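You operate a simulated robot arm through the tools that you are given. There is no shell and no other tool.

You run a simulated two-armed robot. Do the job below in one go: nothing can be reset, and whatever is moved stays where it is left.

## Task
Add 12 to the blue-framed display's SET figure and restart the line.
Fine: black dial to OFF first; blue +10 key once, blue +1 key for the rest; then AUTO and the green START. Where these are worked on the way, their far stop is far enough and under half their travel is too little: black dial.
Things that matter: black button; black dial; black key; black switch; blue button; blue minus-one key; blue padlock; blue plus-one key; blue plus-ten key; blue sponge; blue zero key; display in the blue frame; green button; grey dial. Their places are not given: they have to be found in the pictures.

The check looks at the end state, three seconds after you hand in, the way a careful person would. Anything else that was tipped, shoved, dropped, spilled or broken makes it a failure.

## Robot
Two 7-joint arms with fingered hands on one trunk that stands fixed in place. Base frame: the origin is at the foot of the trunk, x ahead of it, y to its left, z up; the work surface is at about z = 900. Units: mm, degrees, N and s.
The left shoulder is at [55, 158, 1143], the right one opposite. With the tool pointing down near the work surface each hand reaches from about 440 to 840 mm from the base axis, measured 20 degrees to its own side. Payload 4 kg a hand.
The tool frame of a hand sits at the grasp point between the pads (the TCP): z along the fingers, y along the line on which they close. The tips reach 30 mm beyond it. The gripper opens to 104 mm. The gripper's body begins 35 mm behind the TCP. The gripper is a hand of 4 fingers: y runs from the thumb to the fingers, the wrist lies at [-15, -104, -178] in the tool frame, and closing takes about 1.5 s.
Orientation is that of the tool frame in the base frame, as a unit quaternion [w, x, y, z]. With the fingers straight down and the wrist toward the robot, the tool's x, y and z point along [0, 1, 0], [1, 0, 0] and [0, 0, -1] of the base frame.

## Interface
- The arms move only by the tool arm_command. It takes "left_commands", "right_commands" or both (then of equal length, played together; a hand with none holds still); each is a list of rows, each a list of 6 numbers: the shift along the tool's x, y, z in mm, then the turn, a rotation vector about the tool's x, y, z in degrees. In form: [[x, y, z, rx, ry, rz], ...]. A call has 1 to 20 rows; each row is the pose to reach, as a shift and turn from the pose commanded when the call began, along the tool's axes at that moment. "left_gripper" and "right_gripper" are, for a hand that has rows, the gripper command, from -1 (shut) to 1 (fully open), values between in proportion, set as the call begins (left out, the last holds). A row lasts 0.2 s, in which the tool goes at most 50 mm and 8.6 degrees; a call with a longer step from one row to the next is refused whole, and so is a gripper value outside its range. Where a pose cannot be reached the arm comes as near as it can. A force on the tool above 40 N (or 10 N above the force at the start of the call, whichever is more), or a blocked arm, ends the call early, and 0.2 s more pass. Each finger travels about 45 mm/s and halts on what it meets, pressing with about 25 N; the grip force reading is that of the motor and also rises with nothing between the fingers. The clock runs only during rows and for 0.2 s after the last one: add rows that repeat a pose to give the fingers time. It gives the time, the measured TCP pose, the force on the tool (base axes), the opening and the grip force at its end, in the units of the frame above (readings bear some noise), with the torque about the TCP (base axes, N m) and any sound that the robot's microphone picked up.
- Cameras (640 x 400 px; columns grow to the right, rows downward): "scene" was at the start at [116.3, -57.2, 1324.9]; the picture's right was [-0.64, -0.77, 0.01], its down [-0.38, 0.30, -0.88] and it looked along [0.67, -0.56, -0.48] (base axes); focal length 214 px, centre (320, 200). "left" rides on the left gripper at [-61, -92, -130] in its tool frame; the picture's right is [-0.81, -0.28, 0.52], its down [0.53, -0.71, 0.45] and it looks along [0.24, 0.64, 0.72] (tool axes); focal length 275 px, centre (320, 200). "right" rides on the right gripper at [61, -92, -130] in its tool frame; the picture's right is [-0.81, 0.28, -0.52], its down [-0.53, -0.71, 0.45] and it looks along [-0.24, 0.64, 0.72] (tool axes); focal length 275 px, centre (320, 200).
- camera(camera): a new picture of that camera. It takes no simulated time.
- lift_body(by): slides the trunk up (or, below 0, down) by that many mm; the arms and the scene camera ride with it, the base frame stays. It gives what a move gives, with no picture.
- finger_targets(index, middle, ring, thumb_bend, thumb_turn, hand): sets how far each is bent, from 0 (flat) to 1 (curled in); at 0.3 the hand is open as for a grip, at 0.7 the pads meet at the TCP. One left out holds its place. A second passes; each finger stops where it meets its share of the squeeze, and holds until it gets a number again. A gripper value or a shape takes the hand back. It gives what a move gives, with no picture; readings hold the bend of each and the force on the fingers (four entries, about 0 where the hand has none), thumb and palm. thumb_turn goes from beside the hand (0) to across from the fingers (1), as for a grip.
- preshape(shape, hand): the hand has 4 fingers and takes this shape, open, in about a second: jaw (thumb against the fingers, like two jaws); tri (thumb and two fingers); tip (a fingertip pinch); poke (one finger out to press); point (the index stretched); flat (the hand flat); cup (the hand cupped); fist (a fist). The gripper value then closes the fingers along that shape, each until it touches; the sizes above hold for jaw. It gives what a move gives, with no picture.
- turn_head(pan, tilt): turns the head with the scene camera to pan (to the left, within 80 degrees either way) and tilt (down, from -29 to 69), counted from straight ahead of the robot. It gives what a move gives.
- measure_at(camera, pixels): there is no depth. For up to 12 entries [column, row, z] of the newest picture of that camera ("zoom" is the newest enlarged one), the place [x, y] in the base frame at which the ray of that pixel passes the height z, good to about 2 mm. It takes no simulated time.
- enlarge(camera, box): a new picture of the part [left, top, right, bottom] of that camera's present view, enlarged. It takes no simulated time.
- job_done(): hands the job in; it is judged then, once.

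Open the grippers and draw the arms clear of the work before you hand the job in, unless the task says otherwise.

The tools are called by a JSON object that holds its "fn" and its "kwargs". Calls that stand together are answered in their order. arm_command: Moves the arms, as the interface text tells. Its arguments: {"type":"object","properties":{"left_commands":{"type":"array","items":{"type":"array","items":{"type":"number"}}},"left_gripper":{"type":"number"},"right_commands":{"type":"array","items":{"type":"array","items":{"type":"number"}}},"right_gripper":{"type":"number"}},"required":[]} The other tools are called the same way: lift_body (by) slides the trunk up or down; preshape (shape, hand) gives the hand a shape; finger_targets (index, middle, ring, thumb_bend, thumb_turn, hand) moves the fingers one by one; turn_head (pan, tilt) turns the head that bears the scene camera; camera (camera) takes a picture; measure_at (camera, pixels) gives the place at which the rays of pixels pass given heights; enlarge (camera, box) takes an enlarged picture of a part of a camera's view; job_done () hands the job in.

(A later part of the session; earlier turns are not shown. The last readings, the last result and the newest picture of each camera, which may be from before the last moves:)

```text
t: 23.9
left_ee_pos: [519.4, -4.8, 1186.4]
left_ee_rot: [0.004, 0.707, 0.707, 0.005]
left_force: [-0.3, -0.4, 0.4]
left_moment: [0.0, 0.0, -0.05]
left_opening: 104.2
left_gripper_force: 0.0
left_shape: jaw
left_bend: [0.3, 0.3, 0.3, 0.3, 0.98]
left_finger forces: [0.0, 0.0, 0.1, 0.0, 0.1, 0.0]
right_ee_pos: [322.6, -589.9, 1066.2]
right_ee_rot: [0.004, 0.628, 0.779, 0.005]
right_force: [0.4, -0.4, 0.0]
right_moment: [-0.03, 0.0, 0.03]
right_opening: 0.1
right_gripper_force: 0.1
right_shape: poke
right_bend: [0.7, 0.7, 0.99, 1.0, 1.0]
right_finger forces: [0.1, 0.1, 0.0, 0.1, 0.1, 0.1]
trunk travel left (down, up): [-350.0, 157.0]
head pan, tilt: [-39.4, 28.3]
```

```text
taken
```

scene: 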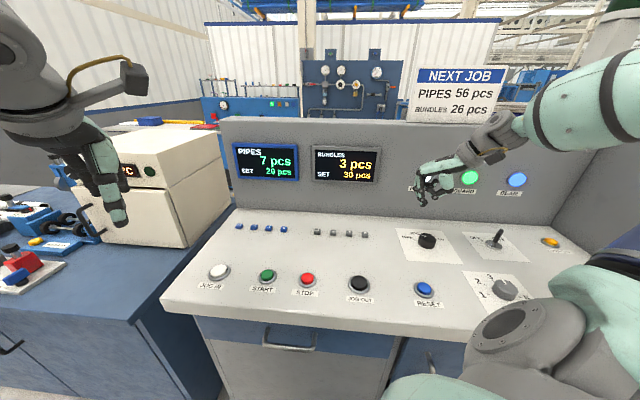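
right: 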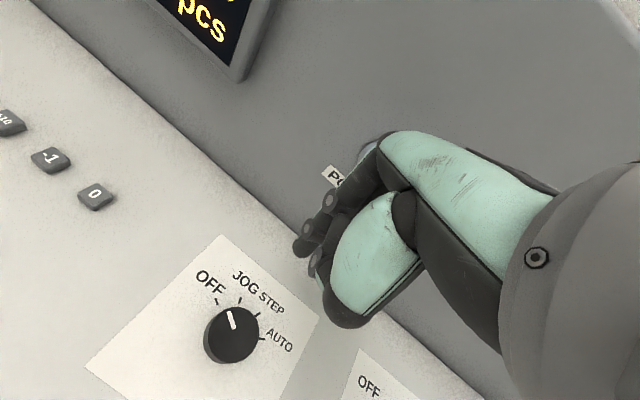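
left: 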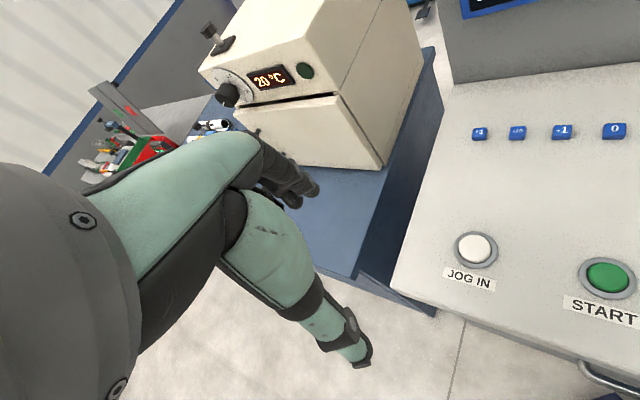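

The hand moved freely to (323,-590,1066), ψ≈+12°. I travel on toward (400,-450,1100).

{"fn": "arm_command", "kwargs": {"right_commands": [[24, 21, -7, 0, 0, 2], [48, 42, -14, 0, 0, 4], [72, 63, -21, 0, 0, 6], [96, 85, -28, 0, 0, 8], [120, 106, -35, 0, 0, 10], [120, 106, -35, 0, 0, 10]]}}

{"fn": "camera", "kwargs": {"camera": "scene"}}

```text
t: 25.3
left_ee_pos: [520.1, -7.1, 1186.3]
left_ee_rot: [0.004, 0.707, 0.707, 0.006]
left_force: [-0.6, -0.6, 0.3]
left_moment: [0.03, 0.01, 0.0]
left_opening: 103.9
left_gripper_force: 0.1
left_shape: jaw
left_bend: [0.3, 0.3, 0.3, 0.3, 0.98]
left_finger forces: [0.0, 0.1, 0.1, 0.0, 0.0, 0.1]
right_ee_pos: [402.9, -451.2, 1103.4]
right_ee_rot: [0.004, 0.694, 0.72, 0.005]
right_force: [-0.1, 0.2, -0.1]
right_moment: [0.03, -0.01, 0.03]
right_opening: 0.2
right_gripper_force: 0.0
right_shape: poke
right_bend: [0.7, 0.7, 0.99, 1.0, 1.0]
right_finger forces: [0.0, 0.0, 0.0, 0.0, 0.0, 0.0]
trunk travel left (down, up): [-350.0, 157.0]
head pan, tilt: [-39.4, 28.3]
```

```text
taken
```

scene: 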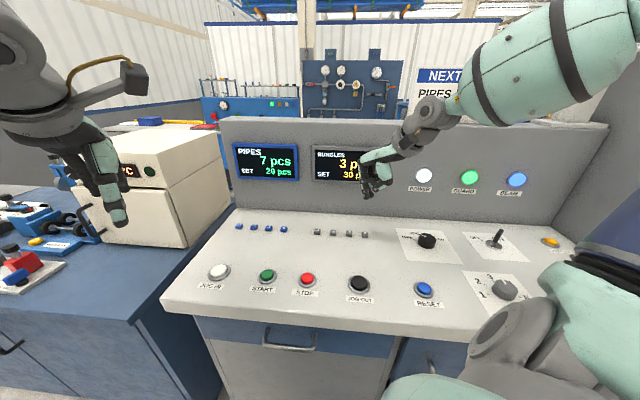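

The hand is free above the panel. I enlarge the hand views to see which finger the poke shape puts forward.

{"fn": "enlarge", "kwargs": {"camera": "scene", "box": [330, 120, 430, 220]}}

{"fn": "enlarge", "kwargs": {"camera": "right", "box": [240, 120, 460, 340]}}

{"fn": "camera", "kwargs": {"camera": "left"}}

```text
4.00 times, centred on (380, 170) of scene
```

zoom: 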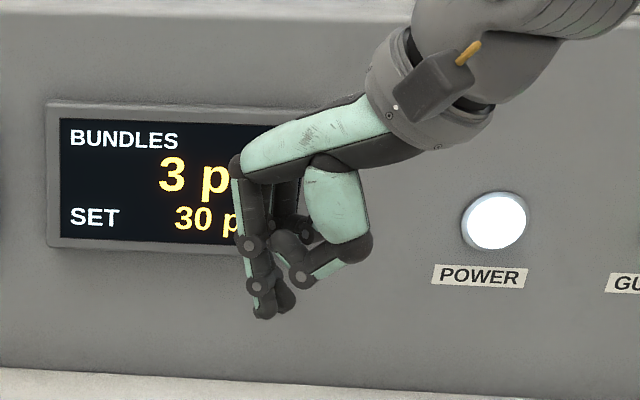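

```text
1.82 times, centred on (350, 230) of right
```

zoom: 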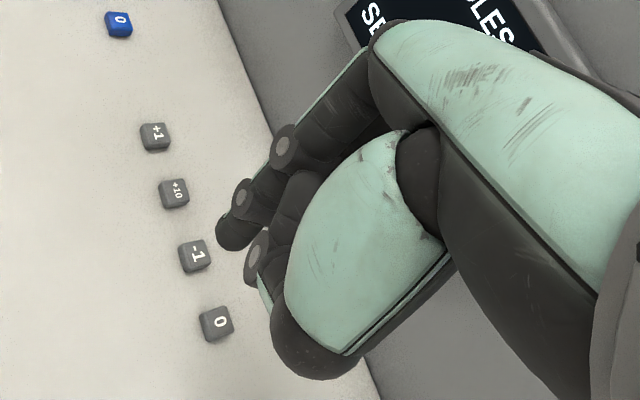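

```text
taken
```

left: 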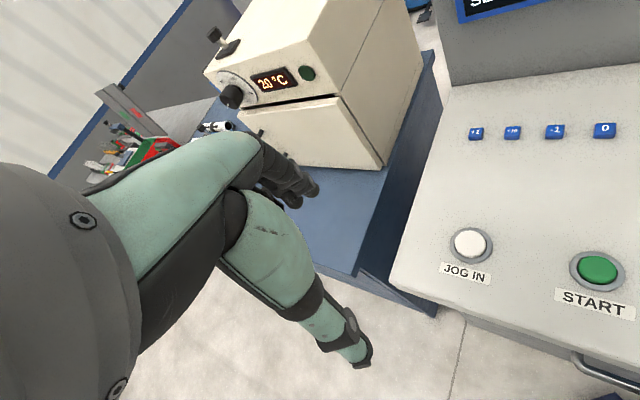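

Two fingertips hang down side by side (zoom (265,315) and (287,300)), with bends 0.7 and 0.7. I curl the middle and ring fully so only the index is left to press.

{"fn": "finger_targets", "kwargs": {"hand": "right", "index": 0.65, "middle": 1.0, "ring": 1.0, "thumb_bend": 1.0}}

{"fn": "enlarge", "kwargs": {"camera": "scene", "box": [330, 120, 430, 220]}}

{"fn": "enlarge", "kwargs": {"camera": "right", "box": [240, 120, 460, 340]}}

```text
t: 26.3
left_ee_pos: [519.5, -5.2, 1185.3]
left_ee_rot: [0.004, 0.707, 0.707, 0.005]
left_force: [-0.1, -0.3, 0.8]
left_moment: [-0.02, -0.01, 0.0]
left_opening: 103.9
left_gripper_force: 0.0
left_shape: jaw
left_bend: [0.3, 0.3, 0.3, 0.3, 0.98]
left_finger forces: [0.0, 0.0, 0.0, 0.1, 0.0, 0.1]
right_ee_pos: [402.8, -451.3, 1102.5]
right_ee_rot: [0.004, 0.695, 0.719, 0.005]
right_force: [-1.0, 0.1, -0.1]
right_moment: [0.01, -0.01, 0.01]
right_opening: 23.9
right_gripper_force: 0.0
right_shape: fingers
right_bend: [0.34, 1.0, 1.0, 1.0, 1.0]
right_finger forces: [0.0, 0.0, 0.0, 0.1, 0.1, 0.0]
trunk travel left (down, up): [-350.0, 157.0]
head pan, tilt: [-39.4, 28.3]
```

```text
4.00 times, centred on (380, 170) of scene
```

zoom: 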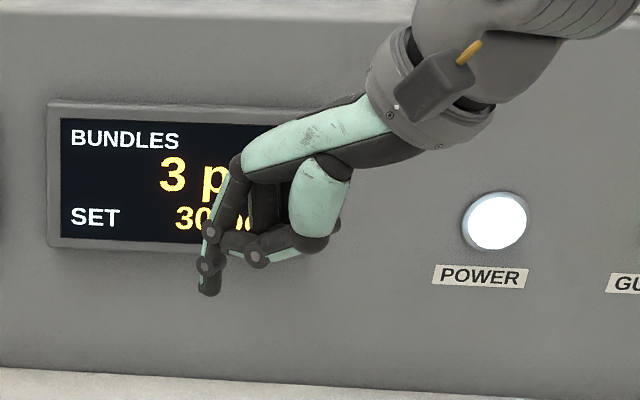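

```text
1.82 times, centred on (350, 230) of right
```

zoom: 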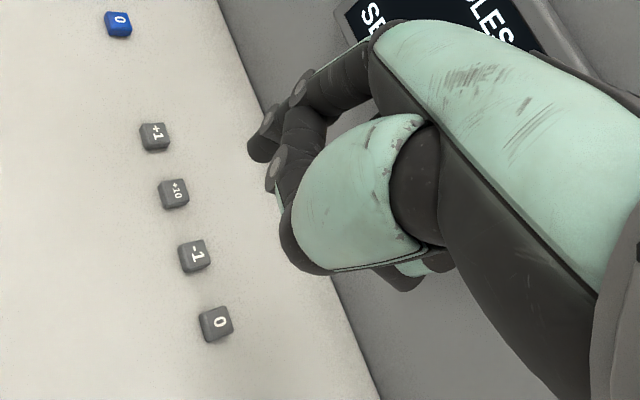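

Only the index is out now, though its bend reads 0.34. I set it again to 0.7 to bring its tip close to the TCP axis.

{"fn": "finger_targets", "kwargs": {"hand": "right", "index": 0.7}}

{"fn": "enlarge", "kwargs": {"camera": "scene", "box": [330, 120, 430, 220]}}

{"fn": "enlarge", "kwargs": {"camera": "right", "box": [240, 120, 460, 340]}}

```text
t: 27.3
left_ee_pos: [520.0, -6.3, 1186.0]
left_ee_rot: [0.004, 0.706, 0.708, 0.005]
left_force: [-1.2, 0.1, 0.3]
left_moment: [-0.03, 0.0, 0.0]
left_opening: 103.9
left_gripper_force: 0.1
left_shape: jaw
left_bend: [0.3, 0.3, 0.3, 0.3, 0.98]
left_finger forces: [0.0, 0.0, 0.0, 0.0, 0.0, 0.0]
right_ee_pos: [401.3, -451.4, 1102.4]
right_ee_rot: [0.005, 0.695, 0.719, 0.004]
right_force: [-0.7, 0.3, -0.5]
right_moment: [0.0, 0.02, -0.02]
right_opening: 22.1
right_gripper_force: 0.1
right_shape: fingers
right_bend: [0.34, 1.0, 1.0, 0.99, 1.0]
right_finger forces: [0.1, 0.1, 0.1, 0.0, 0.0, 0.0]
trunk travel left (down, up): [-350.0, 157.0]
head pan, tilt: [-39.4, 28.3]
```

```text
4.00 times, centred on (380, 170) of scene
```

zoom: 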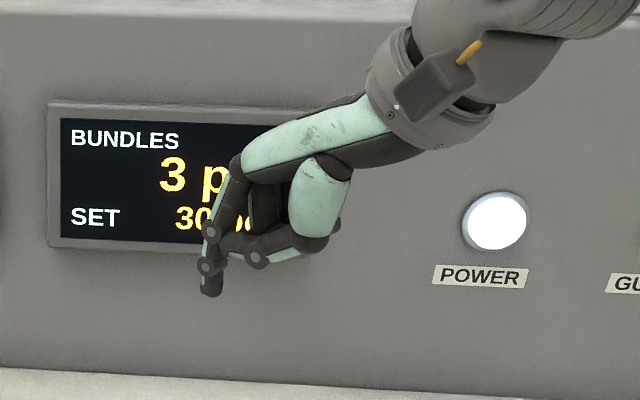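

```text
1.82 times, centred on (350, 230) of right
```

zoom: 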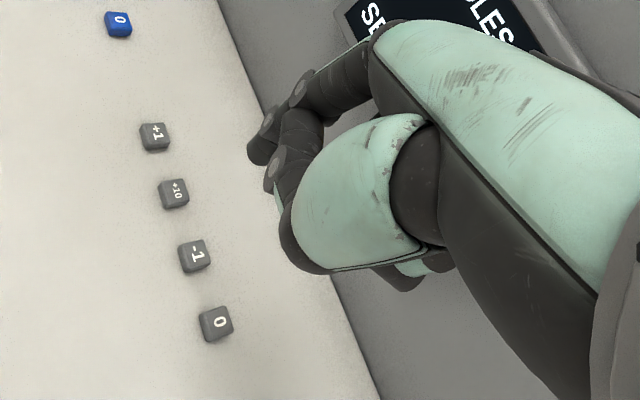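

The thumb is holding the index out. I swing the thumb to the side of the hand, then bend the index to 0.7.

{"fn": "finger_targets", "kwargs": {"hand": "right", "index": 0.3, "thumb_turn": 0.0, "thumb_bend": 0.8}}

{"fn": "finger_targets", "kwargs": {"hand": "right", "index": 0.65}}

{"fn": "enlarge", "kwargs": {"camera": "scene", "box": [330, 120, 430, 220]}}

{"fn": "enlarge", "kwargs": {"camera": "right", "box": [240, 120, 460, 340]}}

```text
t: 28.3
left_ee_pos: [520.2, -3.6, 1185.8]
left_ee_rot: [0.003, 0.707, 0.707, 0.004]
left_force: [0.2, 0.1, 0.3]
left_moment: [0.02, -0.03, -0.03]
left_opening: 104.0
left_gripper_force: 0.0
left_shape: jaw
left_bend: [0.3, 0.3, 0.3, 0.3, 0.98]
left_finger forces: [0.1, 0.1, 0.1, 0.0, 0.0, 0.1]
right_ee_pos: [401.6, -450.2, 1103.5]
right_ee_rot: [0.005, 0.695, 0.719, 0.004]
right_force: [0.4, -0.7, 0.4]
right_moment: [0.0, 0.01, 0.01]
right_opening: 80.1
right_gripper_force: 0.0
right_shape: fingers
right_bend: [0.3, 1.0, 1.0, 0.8, 0.0]
right_finger forces: [0.0, 0.0, 0.0, 0.0, 0.0, 0.0]
trunk travel left (down, up): [-350.0, 157.0]
head pan, tilt: [-39.4, 28.3]
```

```text
t: 29.3
left_ee_pos: [518.6, -4.7, 1186.3]
left_ee_rot: [0.004, 0.707, 0.707, 0.005]
left_force: [0.2, -0.5, -0.1]
left_moment: [0.02, 0.01, 0.01]
left_opening: 104.1
left_gripper_force: 0.0
left_shape: jaw
left_bend: [0.3, 0.3, 0.3, 0.3, 0.98]
left_finger forces: [0.1, 0.0, 0.1, 0.0, 0.1, 0.1]
right_ee_pos: [401.7, -450.8, 1102.0]
right_ee_rot: [0.004, 0.695, 0.719, 0.004]
right_force: [0.6, -0.4, -0.4]
right_moment: [-0.01, -0.05, 0.0]
right_opening: 78.7
right_gripper_force: 0.0
right_shape: fingers
right_bend: [0.65, 1.0, 1.0, 0.8, 0.0]
right_finger forces: [0.0, 0.0, 0.0, 0.0, 0.0, 0.1]
trunk travel left (down, up): [-350.0, 157.0]
head pan, tilt: [-39.4, 28.3]
```

```text
4.00 times, centred on (380, 170) of scene
```

zoom: 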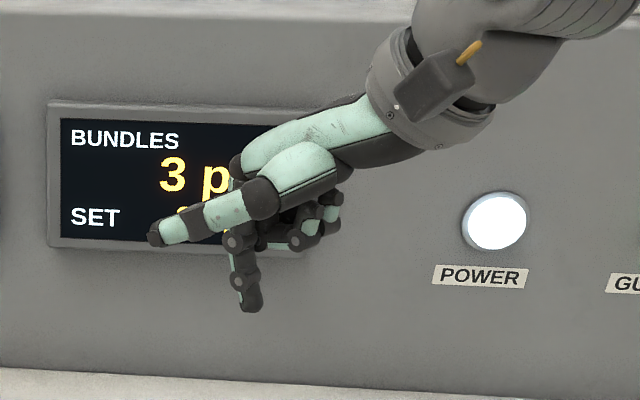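

```text
1.82 times, centred on (350, 230) of right
```

zoom: 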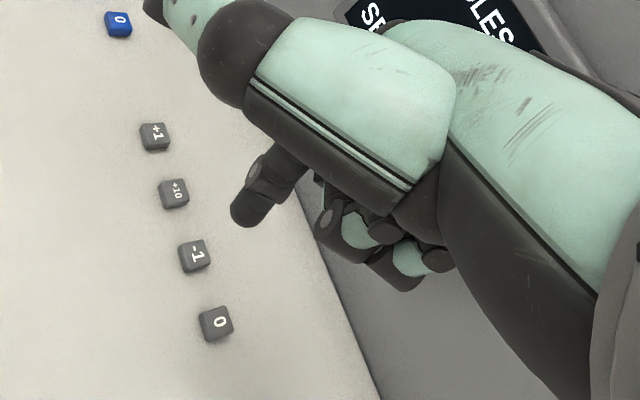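

The index now sticks out alone with its tip at right-camera zoom (248,213). I triangulate the tip relative to the TCP using both cameras.

{"fn": "measure_at", "kwargs": {"camera": "zoom", "pixels": [[245, 217, 1072], [245, 217, 1065], [245, 217, 1080]]}}

{"fn": "camera", "kwargs": {"camera": "scene"}}

{"fn": "measure_at", "kwargs": {"camera": "scene", "pixels": [[362.8, 196.5, 1072], [362.8, 196.5, 1065], [362.8, 196.5, 1080], [338.5, 178.5, 1100], [338.5, 178.5, 1090]]}}

```text
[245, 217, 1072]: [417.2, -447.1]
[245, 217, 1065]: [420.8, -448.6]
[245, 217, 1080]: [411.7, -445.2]
```

```text
taken
```

scene: 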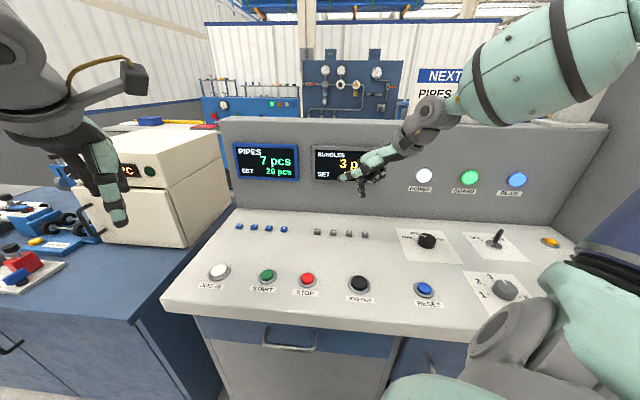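

```text
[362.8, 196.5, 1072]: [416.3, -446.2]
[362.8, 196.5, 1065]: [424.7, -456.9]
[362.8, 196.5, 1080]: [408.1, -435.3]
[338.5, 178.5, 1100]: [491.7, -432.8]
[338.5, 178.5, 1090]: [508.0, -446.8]
```

The tip sits at +15 mm in tool y, +4 in x and 30 beyond the TCP. I carry the hand to just above the blue +10 key (≈(704,-260)) with the tip near z 1022.

{"fn": "arm_command", "kwargs": {"right_commands": [[22, 36, 0, 0, 0, 0], [44, 73, 0, 0, 0, 0], [66, 110, 6, 0, 0, 0], [88, 146, 14, 0, 0, 0], [110, 183, 22, 0, 0, 0], [132, 220, 30, 0, 0, 0], [154, 256, 40, 0, 0, 0], [177, 293, 50, 0, 0, 0], [177, 293, 50, 0, 0, 0]]}}

{"fn": "camera", "kwargs": {"camera": "right"}}

{"fn": "camera", "kwargs": {"camera": "scene"}}

{"fn": "camera", "kwargs": {"camera": "left"}}

```text
t: 31.1
left_ee_pos: [501.8, -5.8, 1194.0]
left_ee_rot: [0.009, 0.707, 0.707, 0.011]
left_force: [0.0, 0.1, -0.4]
left_moment: [0.0, -0.02, 0.0]
left_opening: 104.3
left_gripper_force: 0.1
left_shape: jaw
left_bend: [0.3, 0.3, 0.3, 0.3, 0.98]
left_finger forces: [0.1, 0.1, 0.0, 0.1, 0.0, 0.1]
right_ee_pos: [645.7, -380.2, 1056.0]
right_ee_rot: [-0.009, 0.671, 0.741, 0.025]
right_force: [-0.4, -0.1, 0.3]
right_moment: [0.0, -0.04, 0.04]
right_opening: 79.1
right_gripper_force: 0.0
right_shape: fingers
right_bend: [0.65, 1.0, 1.0, 0.8, 0.0]
right_finger forces: [0.0, 0.1, 0.1, 0.0, 0.0, 0.1]
right hand out of reach, approached as far as the arm can: row 2, 3, 4, 5, 6, 7, 8
trunk travel left (down, up): [-350.0, 157.0]
head pan, tilt: [-39.4, 28.3]
stopped in row 8 (right hand): the force on the tool passed its limit at 55 N (the readings are from after the stop); the commanded pose is now the measured one
```

```text
taken
```

right: 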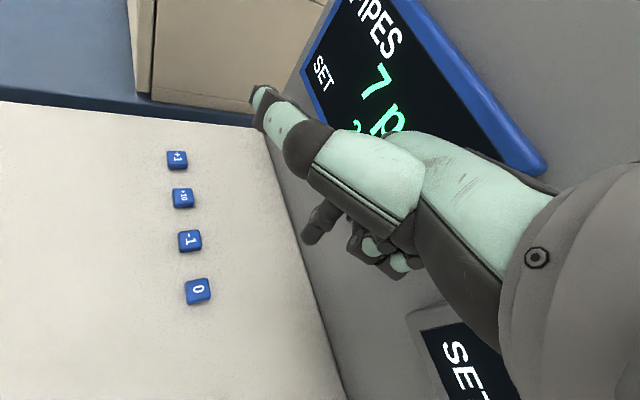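

```text
taken
```

scene: 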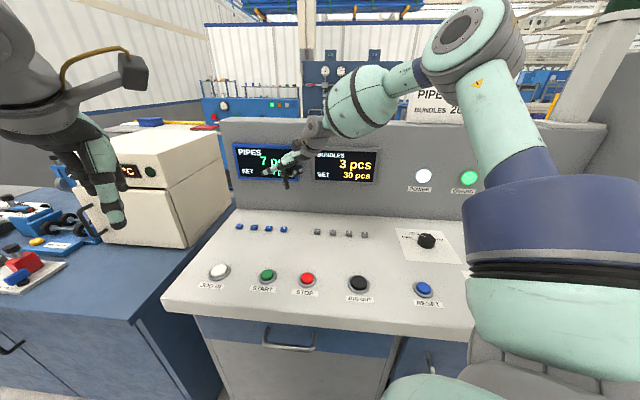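

```text
taken
```

left: 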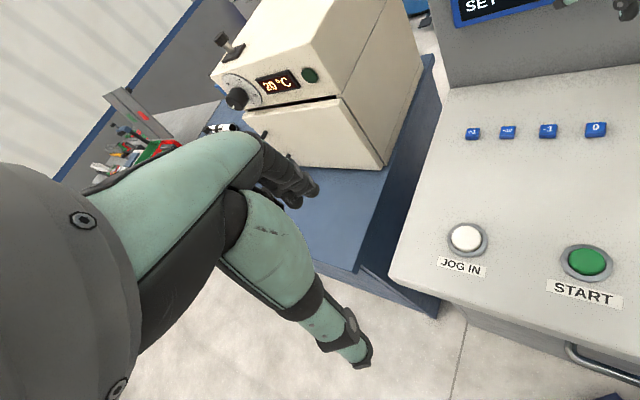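

The arm again could not follow and drifted toward the wall, where the thumb pressed the display area and the move stopped. I back straight away from the wall while yawing positive, which seems to be this arm's freer side.

{"fn": "arm_command", "kwargs": {"right_commands": [[14, -12, 0, 0, 0, 0], [28, -24, 0, 0, 0, -4], [42, -36, 0, 0, 0, -8], [56, -48, 0, 0, 0, -14], [70, -60, 0, 0, 0, -20], [84, -72, 0, 0, 0, -26], [98, -84, 0, 0, 0, -30], [98, -84, 0, 0, 0, -30]]}}

{"fn": "camera", "kwargs": {"camera": "scene"}}

{"fn": "camera", "kwargs": {"camera": "right"}}

```text
t: 32.9
left_ee_pos: [506.1, -4.8, 1191.7]
left_ee_rot: [0.008, 0.707, 0.707, 0.009]
left_force: [0.2, 0.5, 0.1]
left_moment: [0.02, 0.03, 0.01]
left_opening: 104.0
left_gripper_force: 0.0
left_shape: jaw
left_bend: [0.3, 0.3, 0.3, 0.3, 0.98]
left_finger forces: [0.1, 0.0, 0.1, 0.0, 0.0, 0.0]
right_ee_pos: [554.6, -291.3, 1055.3]
right_ee_rot: [-0.004, 0.456, 0.89, 0.025]
right_force: [-0.4, 0.2, 0.9]
right_moment: [-0.01, -0.01, -0.02]
right_opening: 78.9
right_gripper_force: 0.1
right_shape: fingers
right_bend: [0.65, 1.0, 1.0, 0.8, 0.0]
right_finger forces: [0.0, 0.0, 0.0, 0.1, 0.1, 0.0]
right hand out of reach, approached as far as the arm can: row 1
trunk travel left (down, up): [-350.0, 157.0]
head pan, tilt: [-39.4, 28.3]
```

```text
taken
```

scene: 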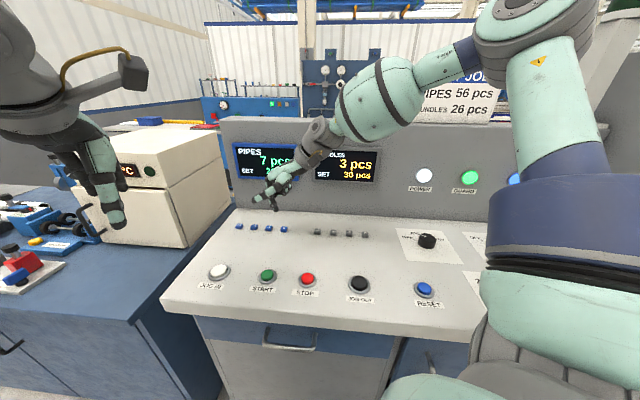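

```text
taken
```

right: 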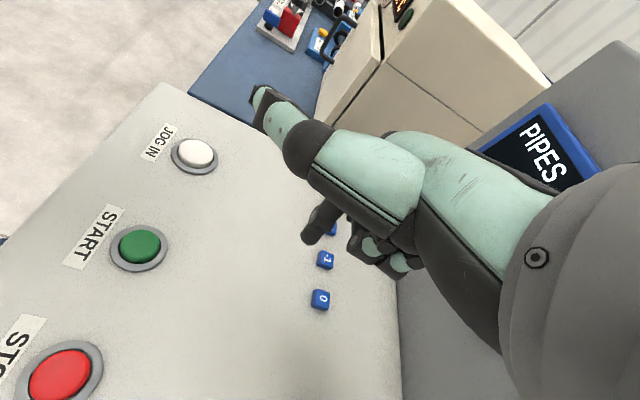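

With ψ≈+36° the arm follows well: it is now at (555,-291,1055). I keep this yaw and step halfway toward the +10 key.

{"fn": "arm_command", "kwargs": {"right_commands": [[-13, 25, 0, 0, 0, 0], [-26, 50, 0, 0, 0, 0], [-39, 75, 0, 0, 0, 0]]}}

{"fn": "camera", "kwargs": {"camera": "right"}}

{"fn": "camera", "kwargs": {"camera": "scene"}}

```text
t: 33.6
left_ee_pos: [506.0, -4.8, 1192.1]
left_ee_rot: [0.008, 0.706, 0.708, 0.009]
left_force: [0.4, 0.4, 0.1]
left_moment: [0.01, 0.04, 0.05]
left_opening: 103.9
left_gripper_force: 0.1
left_shape: jaw
left_bend: [0.3, 0.3, 0.3, 0.3, 0.98]
left_finger forces: [0.0, 0.1, 0.1, 0.0, 0.1, 0.0]
right_ee_pos: [639.0, -279.7, 1056.9]
right_ee_rot: [-0.004, 0.456, 0.889, 0.024]
right_force: [-1.0, 0.6, 0.0]
right_moment: [0.0, -0.02, -0.02]
right_opening: 78.8
right_gripper_force: 0.1
right_shape: fingers
right_bend: [0.65, 1.0, 1.0, 0.8, 0.0]
right_finger forces: [0.1, 0.0, 0.0, 0.0, 0.0, 0.0]
trunk travel left (down, up): [-350.0, 157.0]
head pan, tilt: [-39.4, 28.3]
```

```text
taken
```

right: 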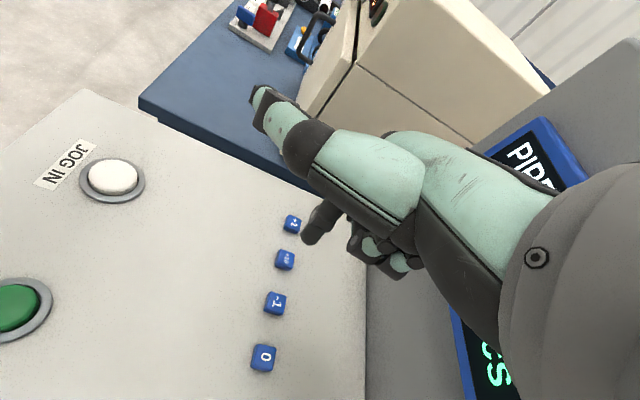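

```text
taken
```

scene: 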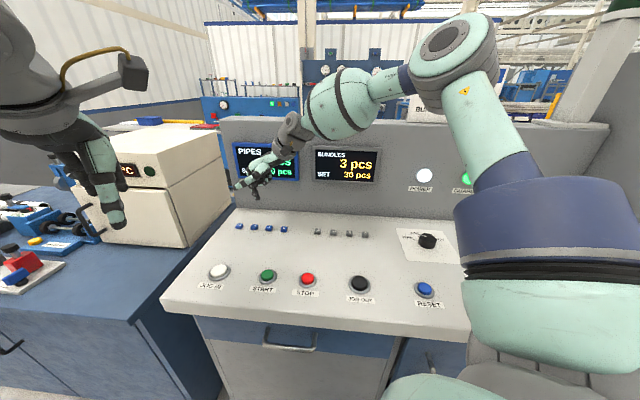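

The hand followed exactly. I measure the keys and the nearby oven edge in this right-camera picture.

{"fn": "measure_at", "kwargs": {"camera": "right", "pixels": [[292, 222, 904], [285, 258, 904], [275, 302, 904], [263, 356, 904], [308, 124, 900], [357, 60, 1000], [360, 250, 900], [312, 238, 1027]]}}

{"fn": "measure_at", "kwargs": {"camera": "scene", "pixels": [[239.4, 225, 904], [254, 226, 904], [269, 227.5, 904], [284, 228, 904]]}}

{"fn": "enlarge", "kwargs": {"camera": "scene", "box": [210, 190, 310, 250]}}

```text
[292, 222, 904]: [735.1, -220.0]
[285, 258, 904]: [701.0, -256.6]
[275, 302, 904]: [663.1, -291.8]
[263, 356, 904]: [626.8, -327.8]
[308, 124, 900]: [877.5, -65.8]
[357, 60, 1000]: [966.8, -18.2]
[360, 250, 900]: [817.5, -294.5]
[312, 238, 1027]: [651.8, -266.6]
```

```text
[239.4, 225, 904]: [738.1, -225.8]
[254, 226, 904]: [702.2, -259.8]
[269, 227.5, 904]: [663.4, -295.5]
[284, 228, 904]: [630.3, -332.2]
```

```text
6.40 times, centred on (260, 220) of scene
```

zoom: 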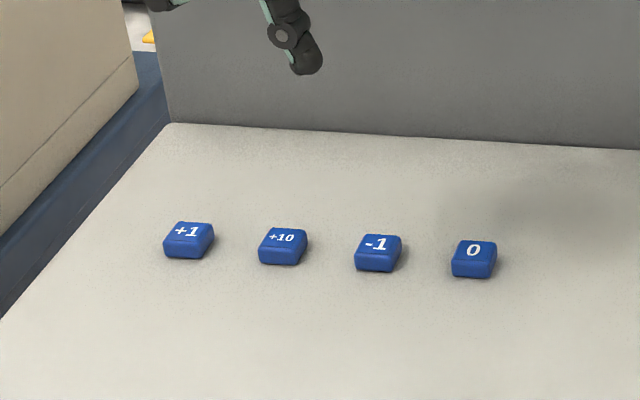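

+10 averages to (701.5,-258). I move over it with the tip near z 960 and also take out the 3° tilt of the hand.

{"fn": "arm_command", "kwargs": {"right_commands": [[-12, 23, 0, 1, -0.8, 0], [-24, 45, 15, 2, -1.6, 0], [-24, 45, 40, 2.2, -1.6, 0], [-24.5, 44, 68, 2.2, -1.6, 0], [-24.5, 44, 68, 2.2, -1.6, 0]]}}

{"fn": "camera", "kwargs": {"camera": "right"}}

{"fn": "enlarge", "kwargs": {"camera": "scene", "box": [210, 190, 310, 250]}}

{"fn": "enlarge", "kwargs": {"camera": "left", "box": [430, 60, 640, 190]}}

```text
t: 34.9
left_ee_pos: [505.9, -4.7, 1192.4]
left_ee_rot: [0.008, 0.707, 0.707, 0.01]
left_force: [0.1, 0.0, 1.0]
left_moment: [0.0, 0.0, -0.01]
left_opening: 104.0
left_gripper_force: 0.0
left_shape: jaw
left_bend: [0.3, 0.3, 0.3, 0.3, 0.98]
left_finger forces: [0.1, 0.1, 0.1, 0.1, 0.0, 0.0]
right_ee_pos: [691.6, -271.5, 989.3]
right_ee_rot: [0.0, 0.457, 0.89, 0.002]
right_force: [0.2, -0.8, 1.2]
right_moment: [0.0, -0.02, 0.02]
right_opening: 78.9
right_gripper_force: 0.2
right_shape: fingers
right_bend: [0.65, 1.0, 1.0, 0.8, 0.0]
right_finger forces: [0.0, 0.0, 0.0, 0.0, 0.0, 0.0]
trunk travel left (down, up): [-350.0, 157.0]
head pan, tilt: [-39.4, 28.3]
```

```text
taken
```

right: 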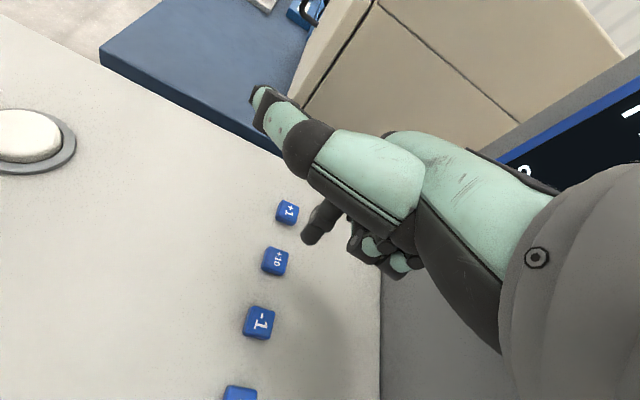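

```text
6.40 times, centred on (260, 220) of scene
```

zoom: 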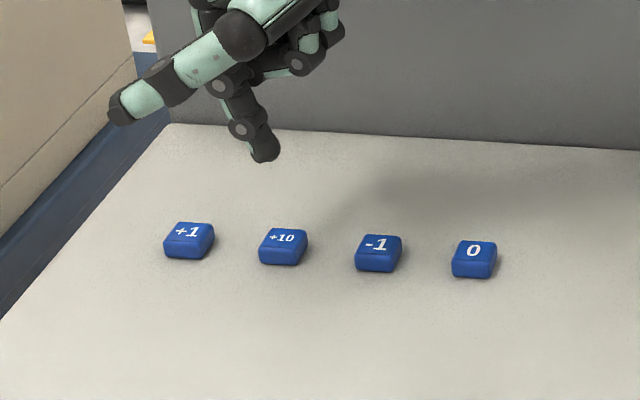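

```text
3.05 times, centred on (535, 125) of left
```

zoom: 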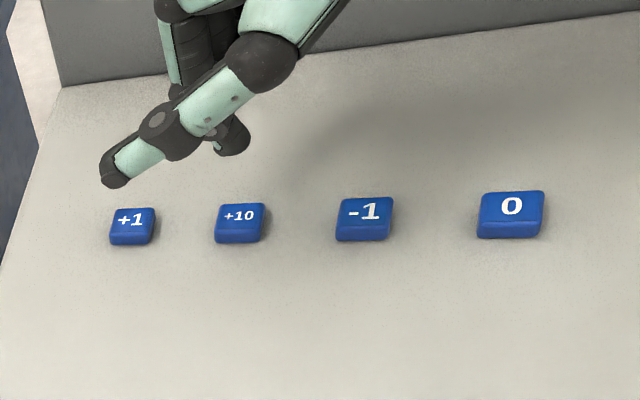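

I check the index tip and thumb tip positions from all three views before descending.

{"fn": "measure_at", "kwargs": {"camera": "zoom", "pixels": [[233, 155, 959], [112, 183, 990], [112, 183, 1000], [112, 183, 980], [132, 218, 904], [241, 214, 904]]}}

{"fn": "measure_at", "kwargs": {"camera": "right", "pixels": [[311, 239, 959], [288, 212, 904], [276, 260, 904], [255, 97, 990], [255, 97, 1000], [255, 97, 980]]}}

{"fn": "camera", "kwargs": {"camera": "scene"}}

{"fn": "measure_at", "kwargs": {"camera": "scene", "pixels": [[251.4, 213.9, 959], [228.5, 206, 990], [228.5, 206, 1000], [228.5, 206, 980]]}}

```text
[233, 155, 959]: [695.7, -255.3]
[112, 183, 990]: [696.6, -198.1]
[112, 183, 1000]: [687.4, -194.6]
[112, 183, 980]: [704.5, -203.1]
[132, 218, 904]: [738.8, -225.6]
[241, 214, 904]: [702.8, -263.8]
```

```text
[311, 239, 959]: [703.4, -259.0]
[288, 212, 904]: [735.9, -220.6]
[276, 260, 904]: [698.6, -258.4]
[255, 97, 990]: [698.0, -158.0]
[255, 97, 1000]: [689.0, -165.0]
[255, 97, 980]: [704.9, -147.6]
```

```text
taken
```

scene: 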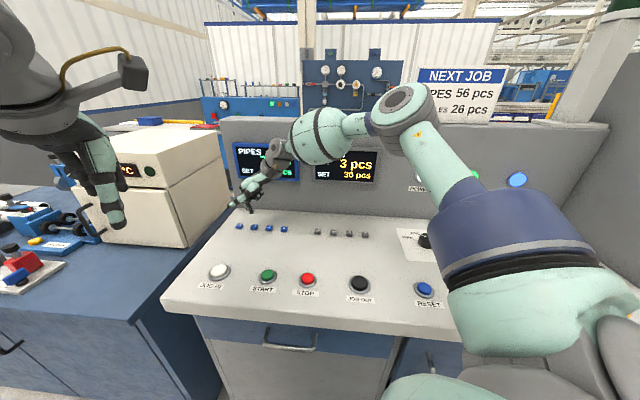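

```text
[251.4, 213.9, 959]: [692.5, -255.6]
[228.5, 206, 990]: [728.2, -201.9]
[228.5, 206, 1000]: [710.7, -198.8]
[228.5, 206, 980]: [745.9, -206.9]
```

The index tip is over the +10 key at ≈(702,-259,954), and the thumb tip is far higher at z≈1027. I descend 42 mm to just above the key and then press in small steps.

{"fn": "arm_command", "kwargs": {"right_commands": [[0, 0, 15, 0, 0, 0], [0, 0, 30, 0, 0, 0], [0, 0, 42, 0, 0, 0], [0, 0, 42, 0, 0, 0]]}}

{"fn": "enlarge", "kwargs": {"camera": "scene", "box": [210, 190, 310, 250]}}

{"fn": "enlarge", "kwargs": {"camera": "left", "box": [430, 60, 640, 190]}}

{"fn": "enlarge", "kwargs": {"camera": "right", "box": [220, 170, 380, 270]}}

```text
t: 35.9
left_ee_pos: [505.4, -5.9, 1192.8]
left_ee_rot: [0.008, 0.707, 0.707, 0.01]
left_force: [0.5, 0.3, 1.1]
left_moment: [-0.02, 0.03, -0.01]
left_opening: 104.1
left_gripper_force: 0.1
left_shape: jaw
left_bend: [0.3, 0.3, 0.3, 0.3, 0.98]
left_finger forces: [0.1, 0.1, 0.0, 0.1, 0.0, 0.0]
right_ee_pos: [690.5, -271.7, 948.3]
right_ee_rot: [-0.002, 0.456, 0.89, 0.002]
right_force: [-0.1, 0.0, 0.1]
right_moment: [0.0, 0.0, 0.03]
right_opening: 78.9
right_gripper_force: 0.1
right_shape: fingers
right_bend: [0.65, 1.0, 1.0, 0.8, 0.0]
right_finger forces: [0.0, 0.0, 0.1, 0.0, 0.0, 0.0]
trunk travel left (down, up): [-350.0, 157.0]
head pan, tilt: [-39.4, 28.3]
```

```text
6.40 times, centred on (260, 220) of scene
```

zoom: 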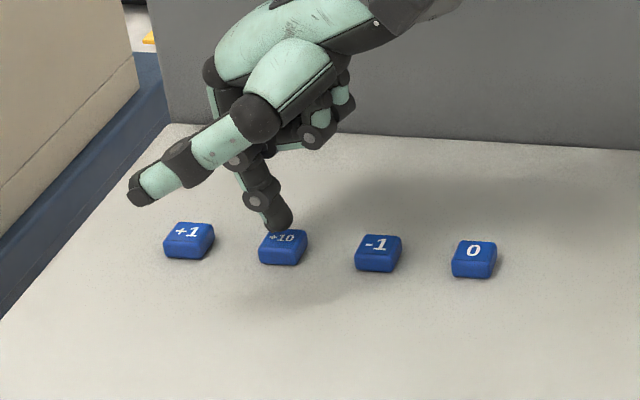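

```text
3.05 times, centred on (535, 125) of left
```

zoom: 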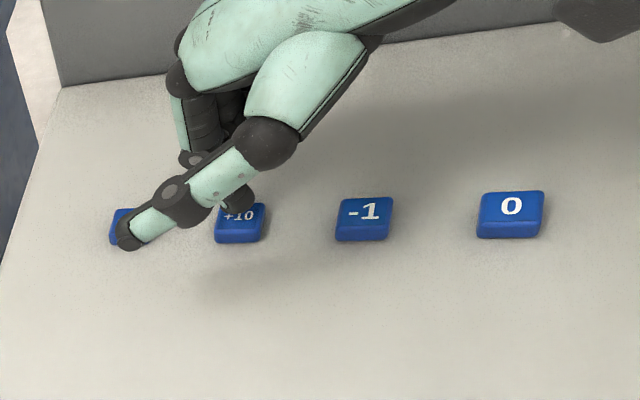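

```text
4.00 times, centred on (300, 220) of right
```

zoom: 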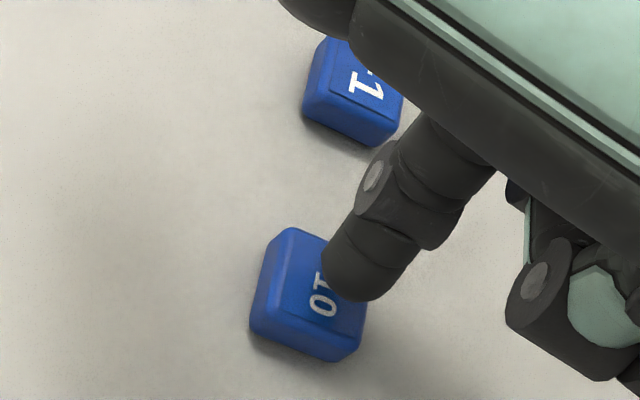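

The tip is just above the +10 key, slightly to its wall side. I shift 3 mm toward the front and press in 2 mm steps.

{"fn": "arm_command", "kwargs": {"right_commands": [[3, 0, 0, 0, 0, 0], [3, 0, 2, 0, 0, 0], [3, 0, 4, 0, 0, 0], [3, 0, 6, 0, 0, 0], [3, 0, 6, 0, 0, 0]]}}

{"fn": "enlarge", "kwargs": {"camera": "scene", "box": [210, 130, 310, 250]}}

{"fn": "enlarge", "kwargs": {"camera": "right", "box": [220, 170, 380, 270]}}

```text
t: 37.0
left_ee_pos: [505.1, -5.5, 1192.6]
left_ee_rot: [0.01, 0.707, 0.707, 0.01]
left_force: [0.5, -0.5, -0.4]
left_moment: [0.01, 0.01, -0.01]
left_opening: 103.9
left_gripper_force: 0.2
left_shape: jaw
left_bend: [0.3, 0.3, 0.3, 0.3, 0.98]
left_finger forces: [0.0, 0.1, 0.0, 0.1, 0.0, 0.0]
right_ee_pos: [687.7, -267.8, 941.3]
right_ee_rot: [-0.002, 0.456, 0.89, 0.003]
right_force: [0.2, -0.3, 1.3]
right_moment: [0.0, -0.03, -0.03]
right_opening: 78.9
right_gripper_force: 0.6
right_shape: fingers
right_bend: [0.65, 1.0, 1.0, 0.8, 0.0]
right_finger forces: [1.3, 0.1, 0.0, 0.0, 0.1, 0.0]
trunk travel left (down, up): [-350.0, 157.0]
head pan, tilt: [-39.4, 28.3]
```

```text
3.33 times, centred on (260, 190) of scene
```

zoom: 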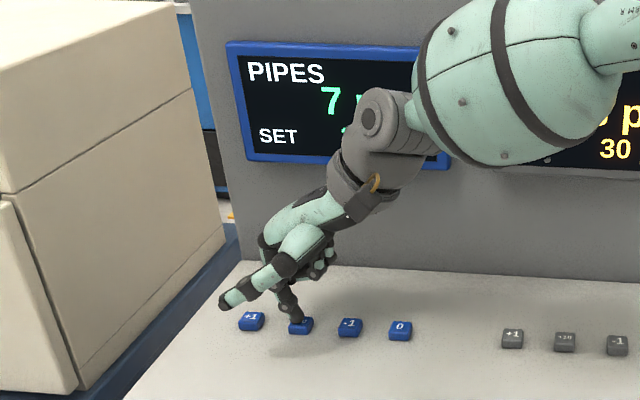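

```text
4.00 times, centred on (300, 220) of right
```

zoom: 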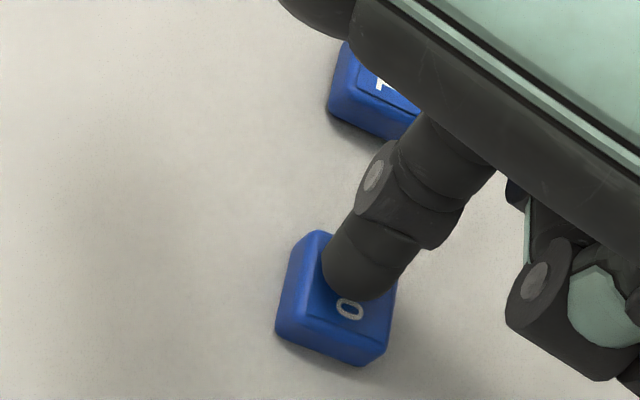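

Contact has begun (1.3 N at z 941). I press 3 mm further in 1 mm steps.

{"fn": "arm_command", "kwargs": {"right_commands": [[0, 0, 1, 0, 0, 0], [0, 0, 2, 0, 0, 0], [0, 0, 3, 0, 0, 0]]}}

```text
t: 37.9
left_ee_pos: [506.0, -5.2, 1193.3]
left_ee_rot: [0.01, 0.707, 0.707, 0.01]
left_force: [0.3, -0.4, 0.6]
left_moment: [0.01, 0.0, 0.01]
left_opening: 104.0
left_gripper_force: 0.2
left_shape: jaw
left_bend: [0.3, 0.3, 0.3, 0.3, 0.98]
left_finger forces: [0.1, 0.1, 0.0, 0.0, 0.0, 0.0]
right_ee_pos: [687.7, -268.8, 939.0]
right_ee_rot: [0.0, 0.457, 0.889, 0.003]
right_force: [1.4, -0.3, 2.7]
right_moment: [0.03, -0.04, -0.02]
right_opening: 79.1
right_gripper_force: 1.1
right_shape: fingers
right_bend: [0.65, 1.0, 1.0, 0.8, 0.0]
right_finger forces: [2.4, 0.1, 0.0, 0.1, 0.0, 0.0]
trunk travel left (down, up): [-350.0, 157.0]
head pan, tilt: [-39.4, 28.3]
heard: click
```

A click was heard, so I lift straight off the key and check the display.

{"fn": "arm_command", "kwargs": {"right_commands": [[0, 0, -6, 0, 0, 0], [0, 0, -20, 0, 0, 0], [0, 0, -40, 0, 0, 0], [0, 0, -60, 0, 0, 0], [0, 0, -60, 0, 0, 0]]}}

{"fn": "enlarge", "kwargs": {"camera": "scene", "box": [210, 130, 310, 250]}}

{"fn": "camera", "kwargs": {"camera": "right"}}

```text
t: 39.0
left_ee_pos: [505.4, -5.0, 1191.7]
left_ee_rot: [0.008, 0.707, 0.707, 0.01]
left_force: [-0.3, 0.2, 0.4]
left_moment: [0.02, -0.03, -0.01]
left_opening: 104.0
left_gripper_force: 0.1
left_shape: jaw
left_bend: [0.3, 0.3, 0.3, 0.3, 0.98]
left_finger forces: [0.1, 0.0, 0.1, 0.0, 0.0, 0.0]
right_ee_pos: [688.1, -267.8, 999.6]
right_ee_rot: [0.0, 0.457, 0.89, 0.003]
right_force: [-0.3, 0.5, -0.3]
right_moment: [-0.03, 0.0, 0.01]
right_opening: 78.7
right_gripper_force: 0.0
right_shape: fingers
right_bend: [0.65, 1.0, 1.0, 0.8, 0.0]
right_finger forces: [0.0, 0.0, 0.0, 0.1, 0.0, 0.0]
trunk travel left (down, up): [-350.0, 157.0]
head pan, tilt: [-39.4, 28.3]
```

```text
3.33 times, centred on (260, 190) of scene
```

zoom: 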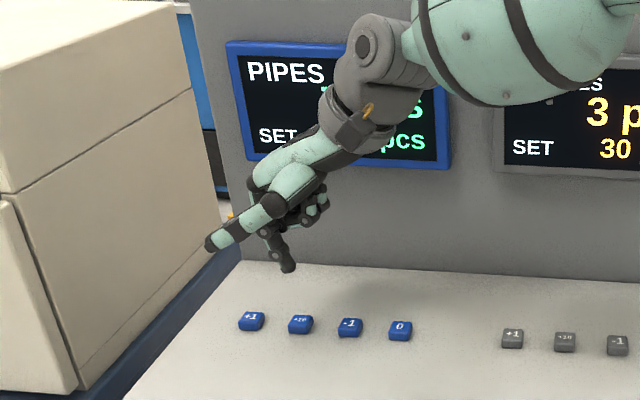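

```text
taken
```

right: 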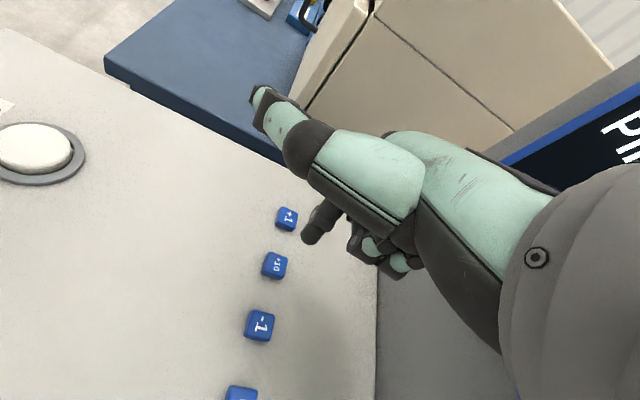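

The hand still hides the figure. I turn the left hand (camera) to the right and up a bit so its camera can watch the display.

{"fn": "arm_command", "kwargs": {"left_commands": [[0, 0, 0, -4, 0, 6], [0, 0, 0, -8, 0, 12], [0, 0, 0, -12, 0, 18], [0, 0, 0, -16, 0, 24], [0, 0, 0, -16, 0, 24]]}}

{"fn": "camera", "kwargs": {"camera": "left"}}

{"fn": "camera", "kwargs": {"camera": "scene"}}

```text
t: 40.2
left_ee_pos: [505.2, -5.4, 1192.2]
left_ee_rot: [0.103, 0.83, 0.537, 0.109]
left_force: [-0.3, -0.8, -0.2]
left_moment: [0.0, -0.02, 0.01]
left_opening: 103.7
left_gripper_force: 0.0
left_shape: jaw
left_bend: [0.3, 0.3, 0.3, 0.3, 0.98]
left_finger forces: [0.0, 0.0, 0.0, 0.1, 0.0, 0.0]
right_ee_pos: [687.2, -268.8, 999.5]
right_ee_rot: [-0.001, 0.456, 0.89, 0.003]
right_force: [0.0, 0.1, 0.2]
right_moment: [-0.01, -0.01, 0.05]
right_opening: 79.0
right_gripper_force: 0.1
right_shape: fingers
right_bend: [0.65, 1.0, 1.0, 0.8, 0.0]
right_finger forces: [0.0, 0.0, 0.0, 0.1, 0.0, 0.0]
trunk travel left (down, up): [-350.0, 157.0]
head pan, tilt: [-39.4, 28.3]
```

```text
taken
```

left: 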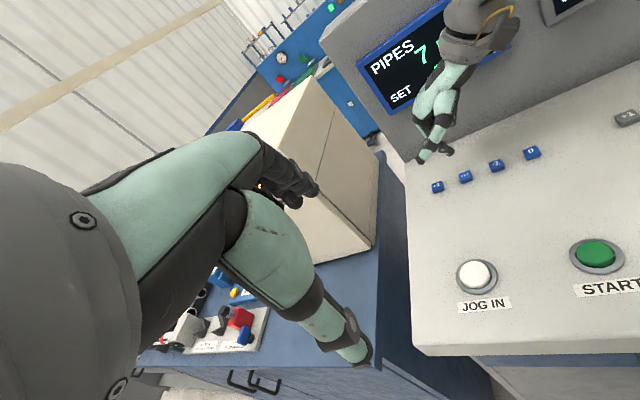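

```text
taken
```

scene: 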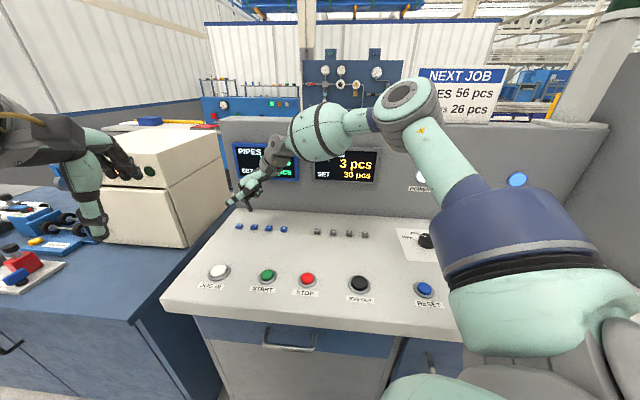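

The value is still hidden, so I move across to above the +1 key (shift of about (35.5,36) in base) and look again from there.

{"fn": "arm_command", "kwargs": {"right_commands": [[3, 17, 0, 0, 0, 0], [6, 34, 0, 0, 0, 0], [8.5, 50, 0, 0, 0, 0], [8.5, 50, 0, 0, 0, 0]]}}

{"fn": "enlarge", "kwargs": {"camera": "scene", "box": [210, 130, 310, 250]}}

{"fn": "camera", "kwargs": {"camera": "right"}}

{"fn": "enlarge", "kwargs": {"camera": "left", "box": [340, 0, 580, 150]}}

```text
t: 41.2
left_ee_pos: [506.2, -4.5, 1192.4]
left_ee_rot: [0.104, 0.83, 0.537, 0.109]
left_force: [0.1, 0.4, 0.1]
left_moment: [-0.02, -0.02, -0.01]
left_opening: 103.7
left_gripper_force: 0.1
left_shape: jaw
left_bend: [0.3, 0.3, 0.3, 0.3, 0.98]
left_finger forces: [0.1, 0.0, 0.0, 0.0, 0.0, 0.0]
right_ee_pos: [702.6, -241.3, 1002.6]
right_ee_rot: [0.0, 0.457, 0.89, 0.002]
right_force: [-0.9, -0.2, 1.0]
right_moment: [0.02, 0.01, 0.0]
right_opening: 79.3
right_gripper_force: 0.0
right_shape: fingers
right_bend: [0.65, 1.0, 1.0, 0.8, 0.0]
right_finger forces: [0.1, 0.0, 0.0, 0.1, 0.0, 0.0]
right hand out of reach, approached as far as the arm can: row 2, 3, 4
trunk travel left (down, up): [-350.0, 157.0]
head pan, tilt: [-39.4, 28.3]
```

```text
3.33 times, centred on (260, 190) of scene
```

zoom: 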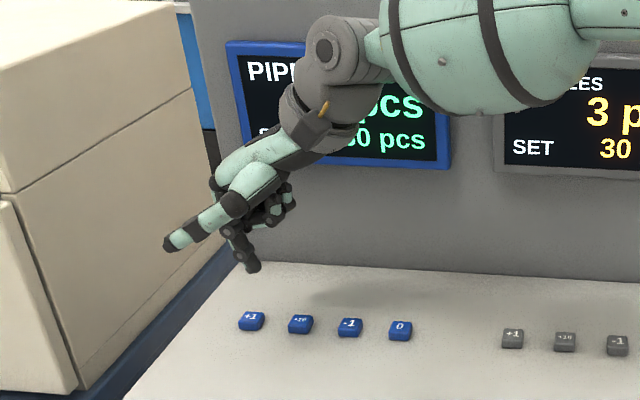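

```text
taken
```

right: 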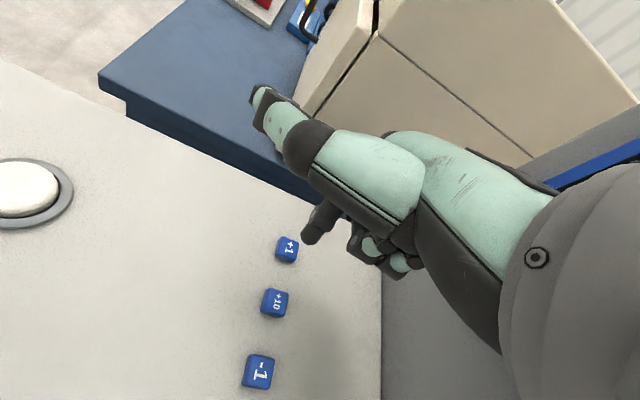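

```text
2.67 times, centred on (460, 75) of left
```

zoom: 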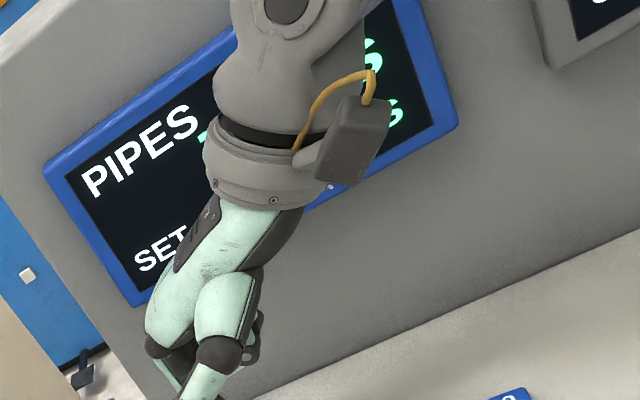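

The figure now reads "…0 pcs", consistent with 30, but the arm stopped 20 mm short of the +1 key. I yaw the hand 16° more positive, which has freed it before, and step forward again.

{"fn": "arm_command", "kwargs": {"right_commands": [[0, 0, 0, 0, 0, -8], [0, 0, 0, 0, 0, -16], [-5, 12, 0, 0, 0, -16], [-10, 24, 0, 0, 0, -16], [-10, 24, 0, 0, 0, -16]]}}

{"fn": "camera", "kwargs": {"camera": "right"}}

{"fn": "camera", "kwargs": {"camera": "scene"}}

```text
t: 42.5
left_ee_pos: [505.8, -5.6, 1193.0]
left_ee_rot: [0.104, 0.83, 0.537, 0.11]
left_force: [0.0, 0.0, -1.0]
left_moment: [0.01, 0.02, 0.04]
left_opening: 104.0
left_gripper_force: 0.1
left_shape: jaw
left_bend: [0.3, 0.3, 0.3, 0.3, 0.98]
left_finger forces: [0.0, 0.1, 0.1, 0.1, 0.0, 0.0]
right_ee_pos: [684.9, -243.1, 1011.4]
right_ee_rot: [0.0, 0.328, 0.945, 0.002]
right_force: [0.1, 0.5, 0.1]
right_moment: [0.03, 0.03, 0.0]
right_opening: 78.7
right_gripper_force: 0.0
right_shape: fingers
right_bend: [0.65, 1.0, 1.0, 0.8, 0.0]
right_finger forces: [0.0, 0.0, 0.0, 0.0, 0.1, 0.0]
right hand out of reach, approached as far as the arm can: row 1, 2, 3, 4, 5
trunk travel left (down, up): [-350.0, 157.0]
head pan, tilt: [-39.4, 28.3]
```

```text
taken
```

right: 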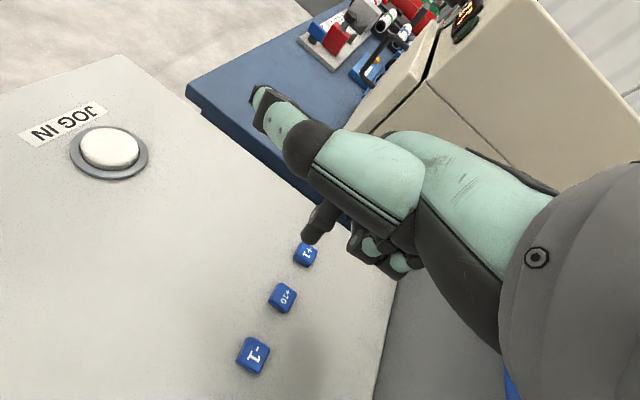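

```text
taken
```

scene: 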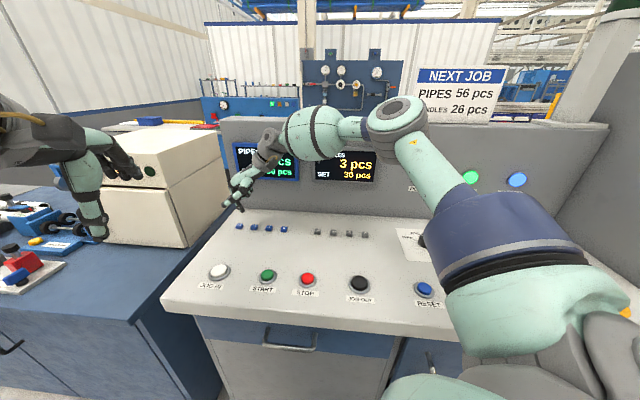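

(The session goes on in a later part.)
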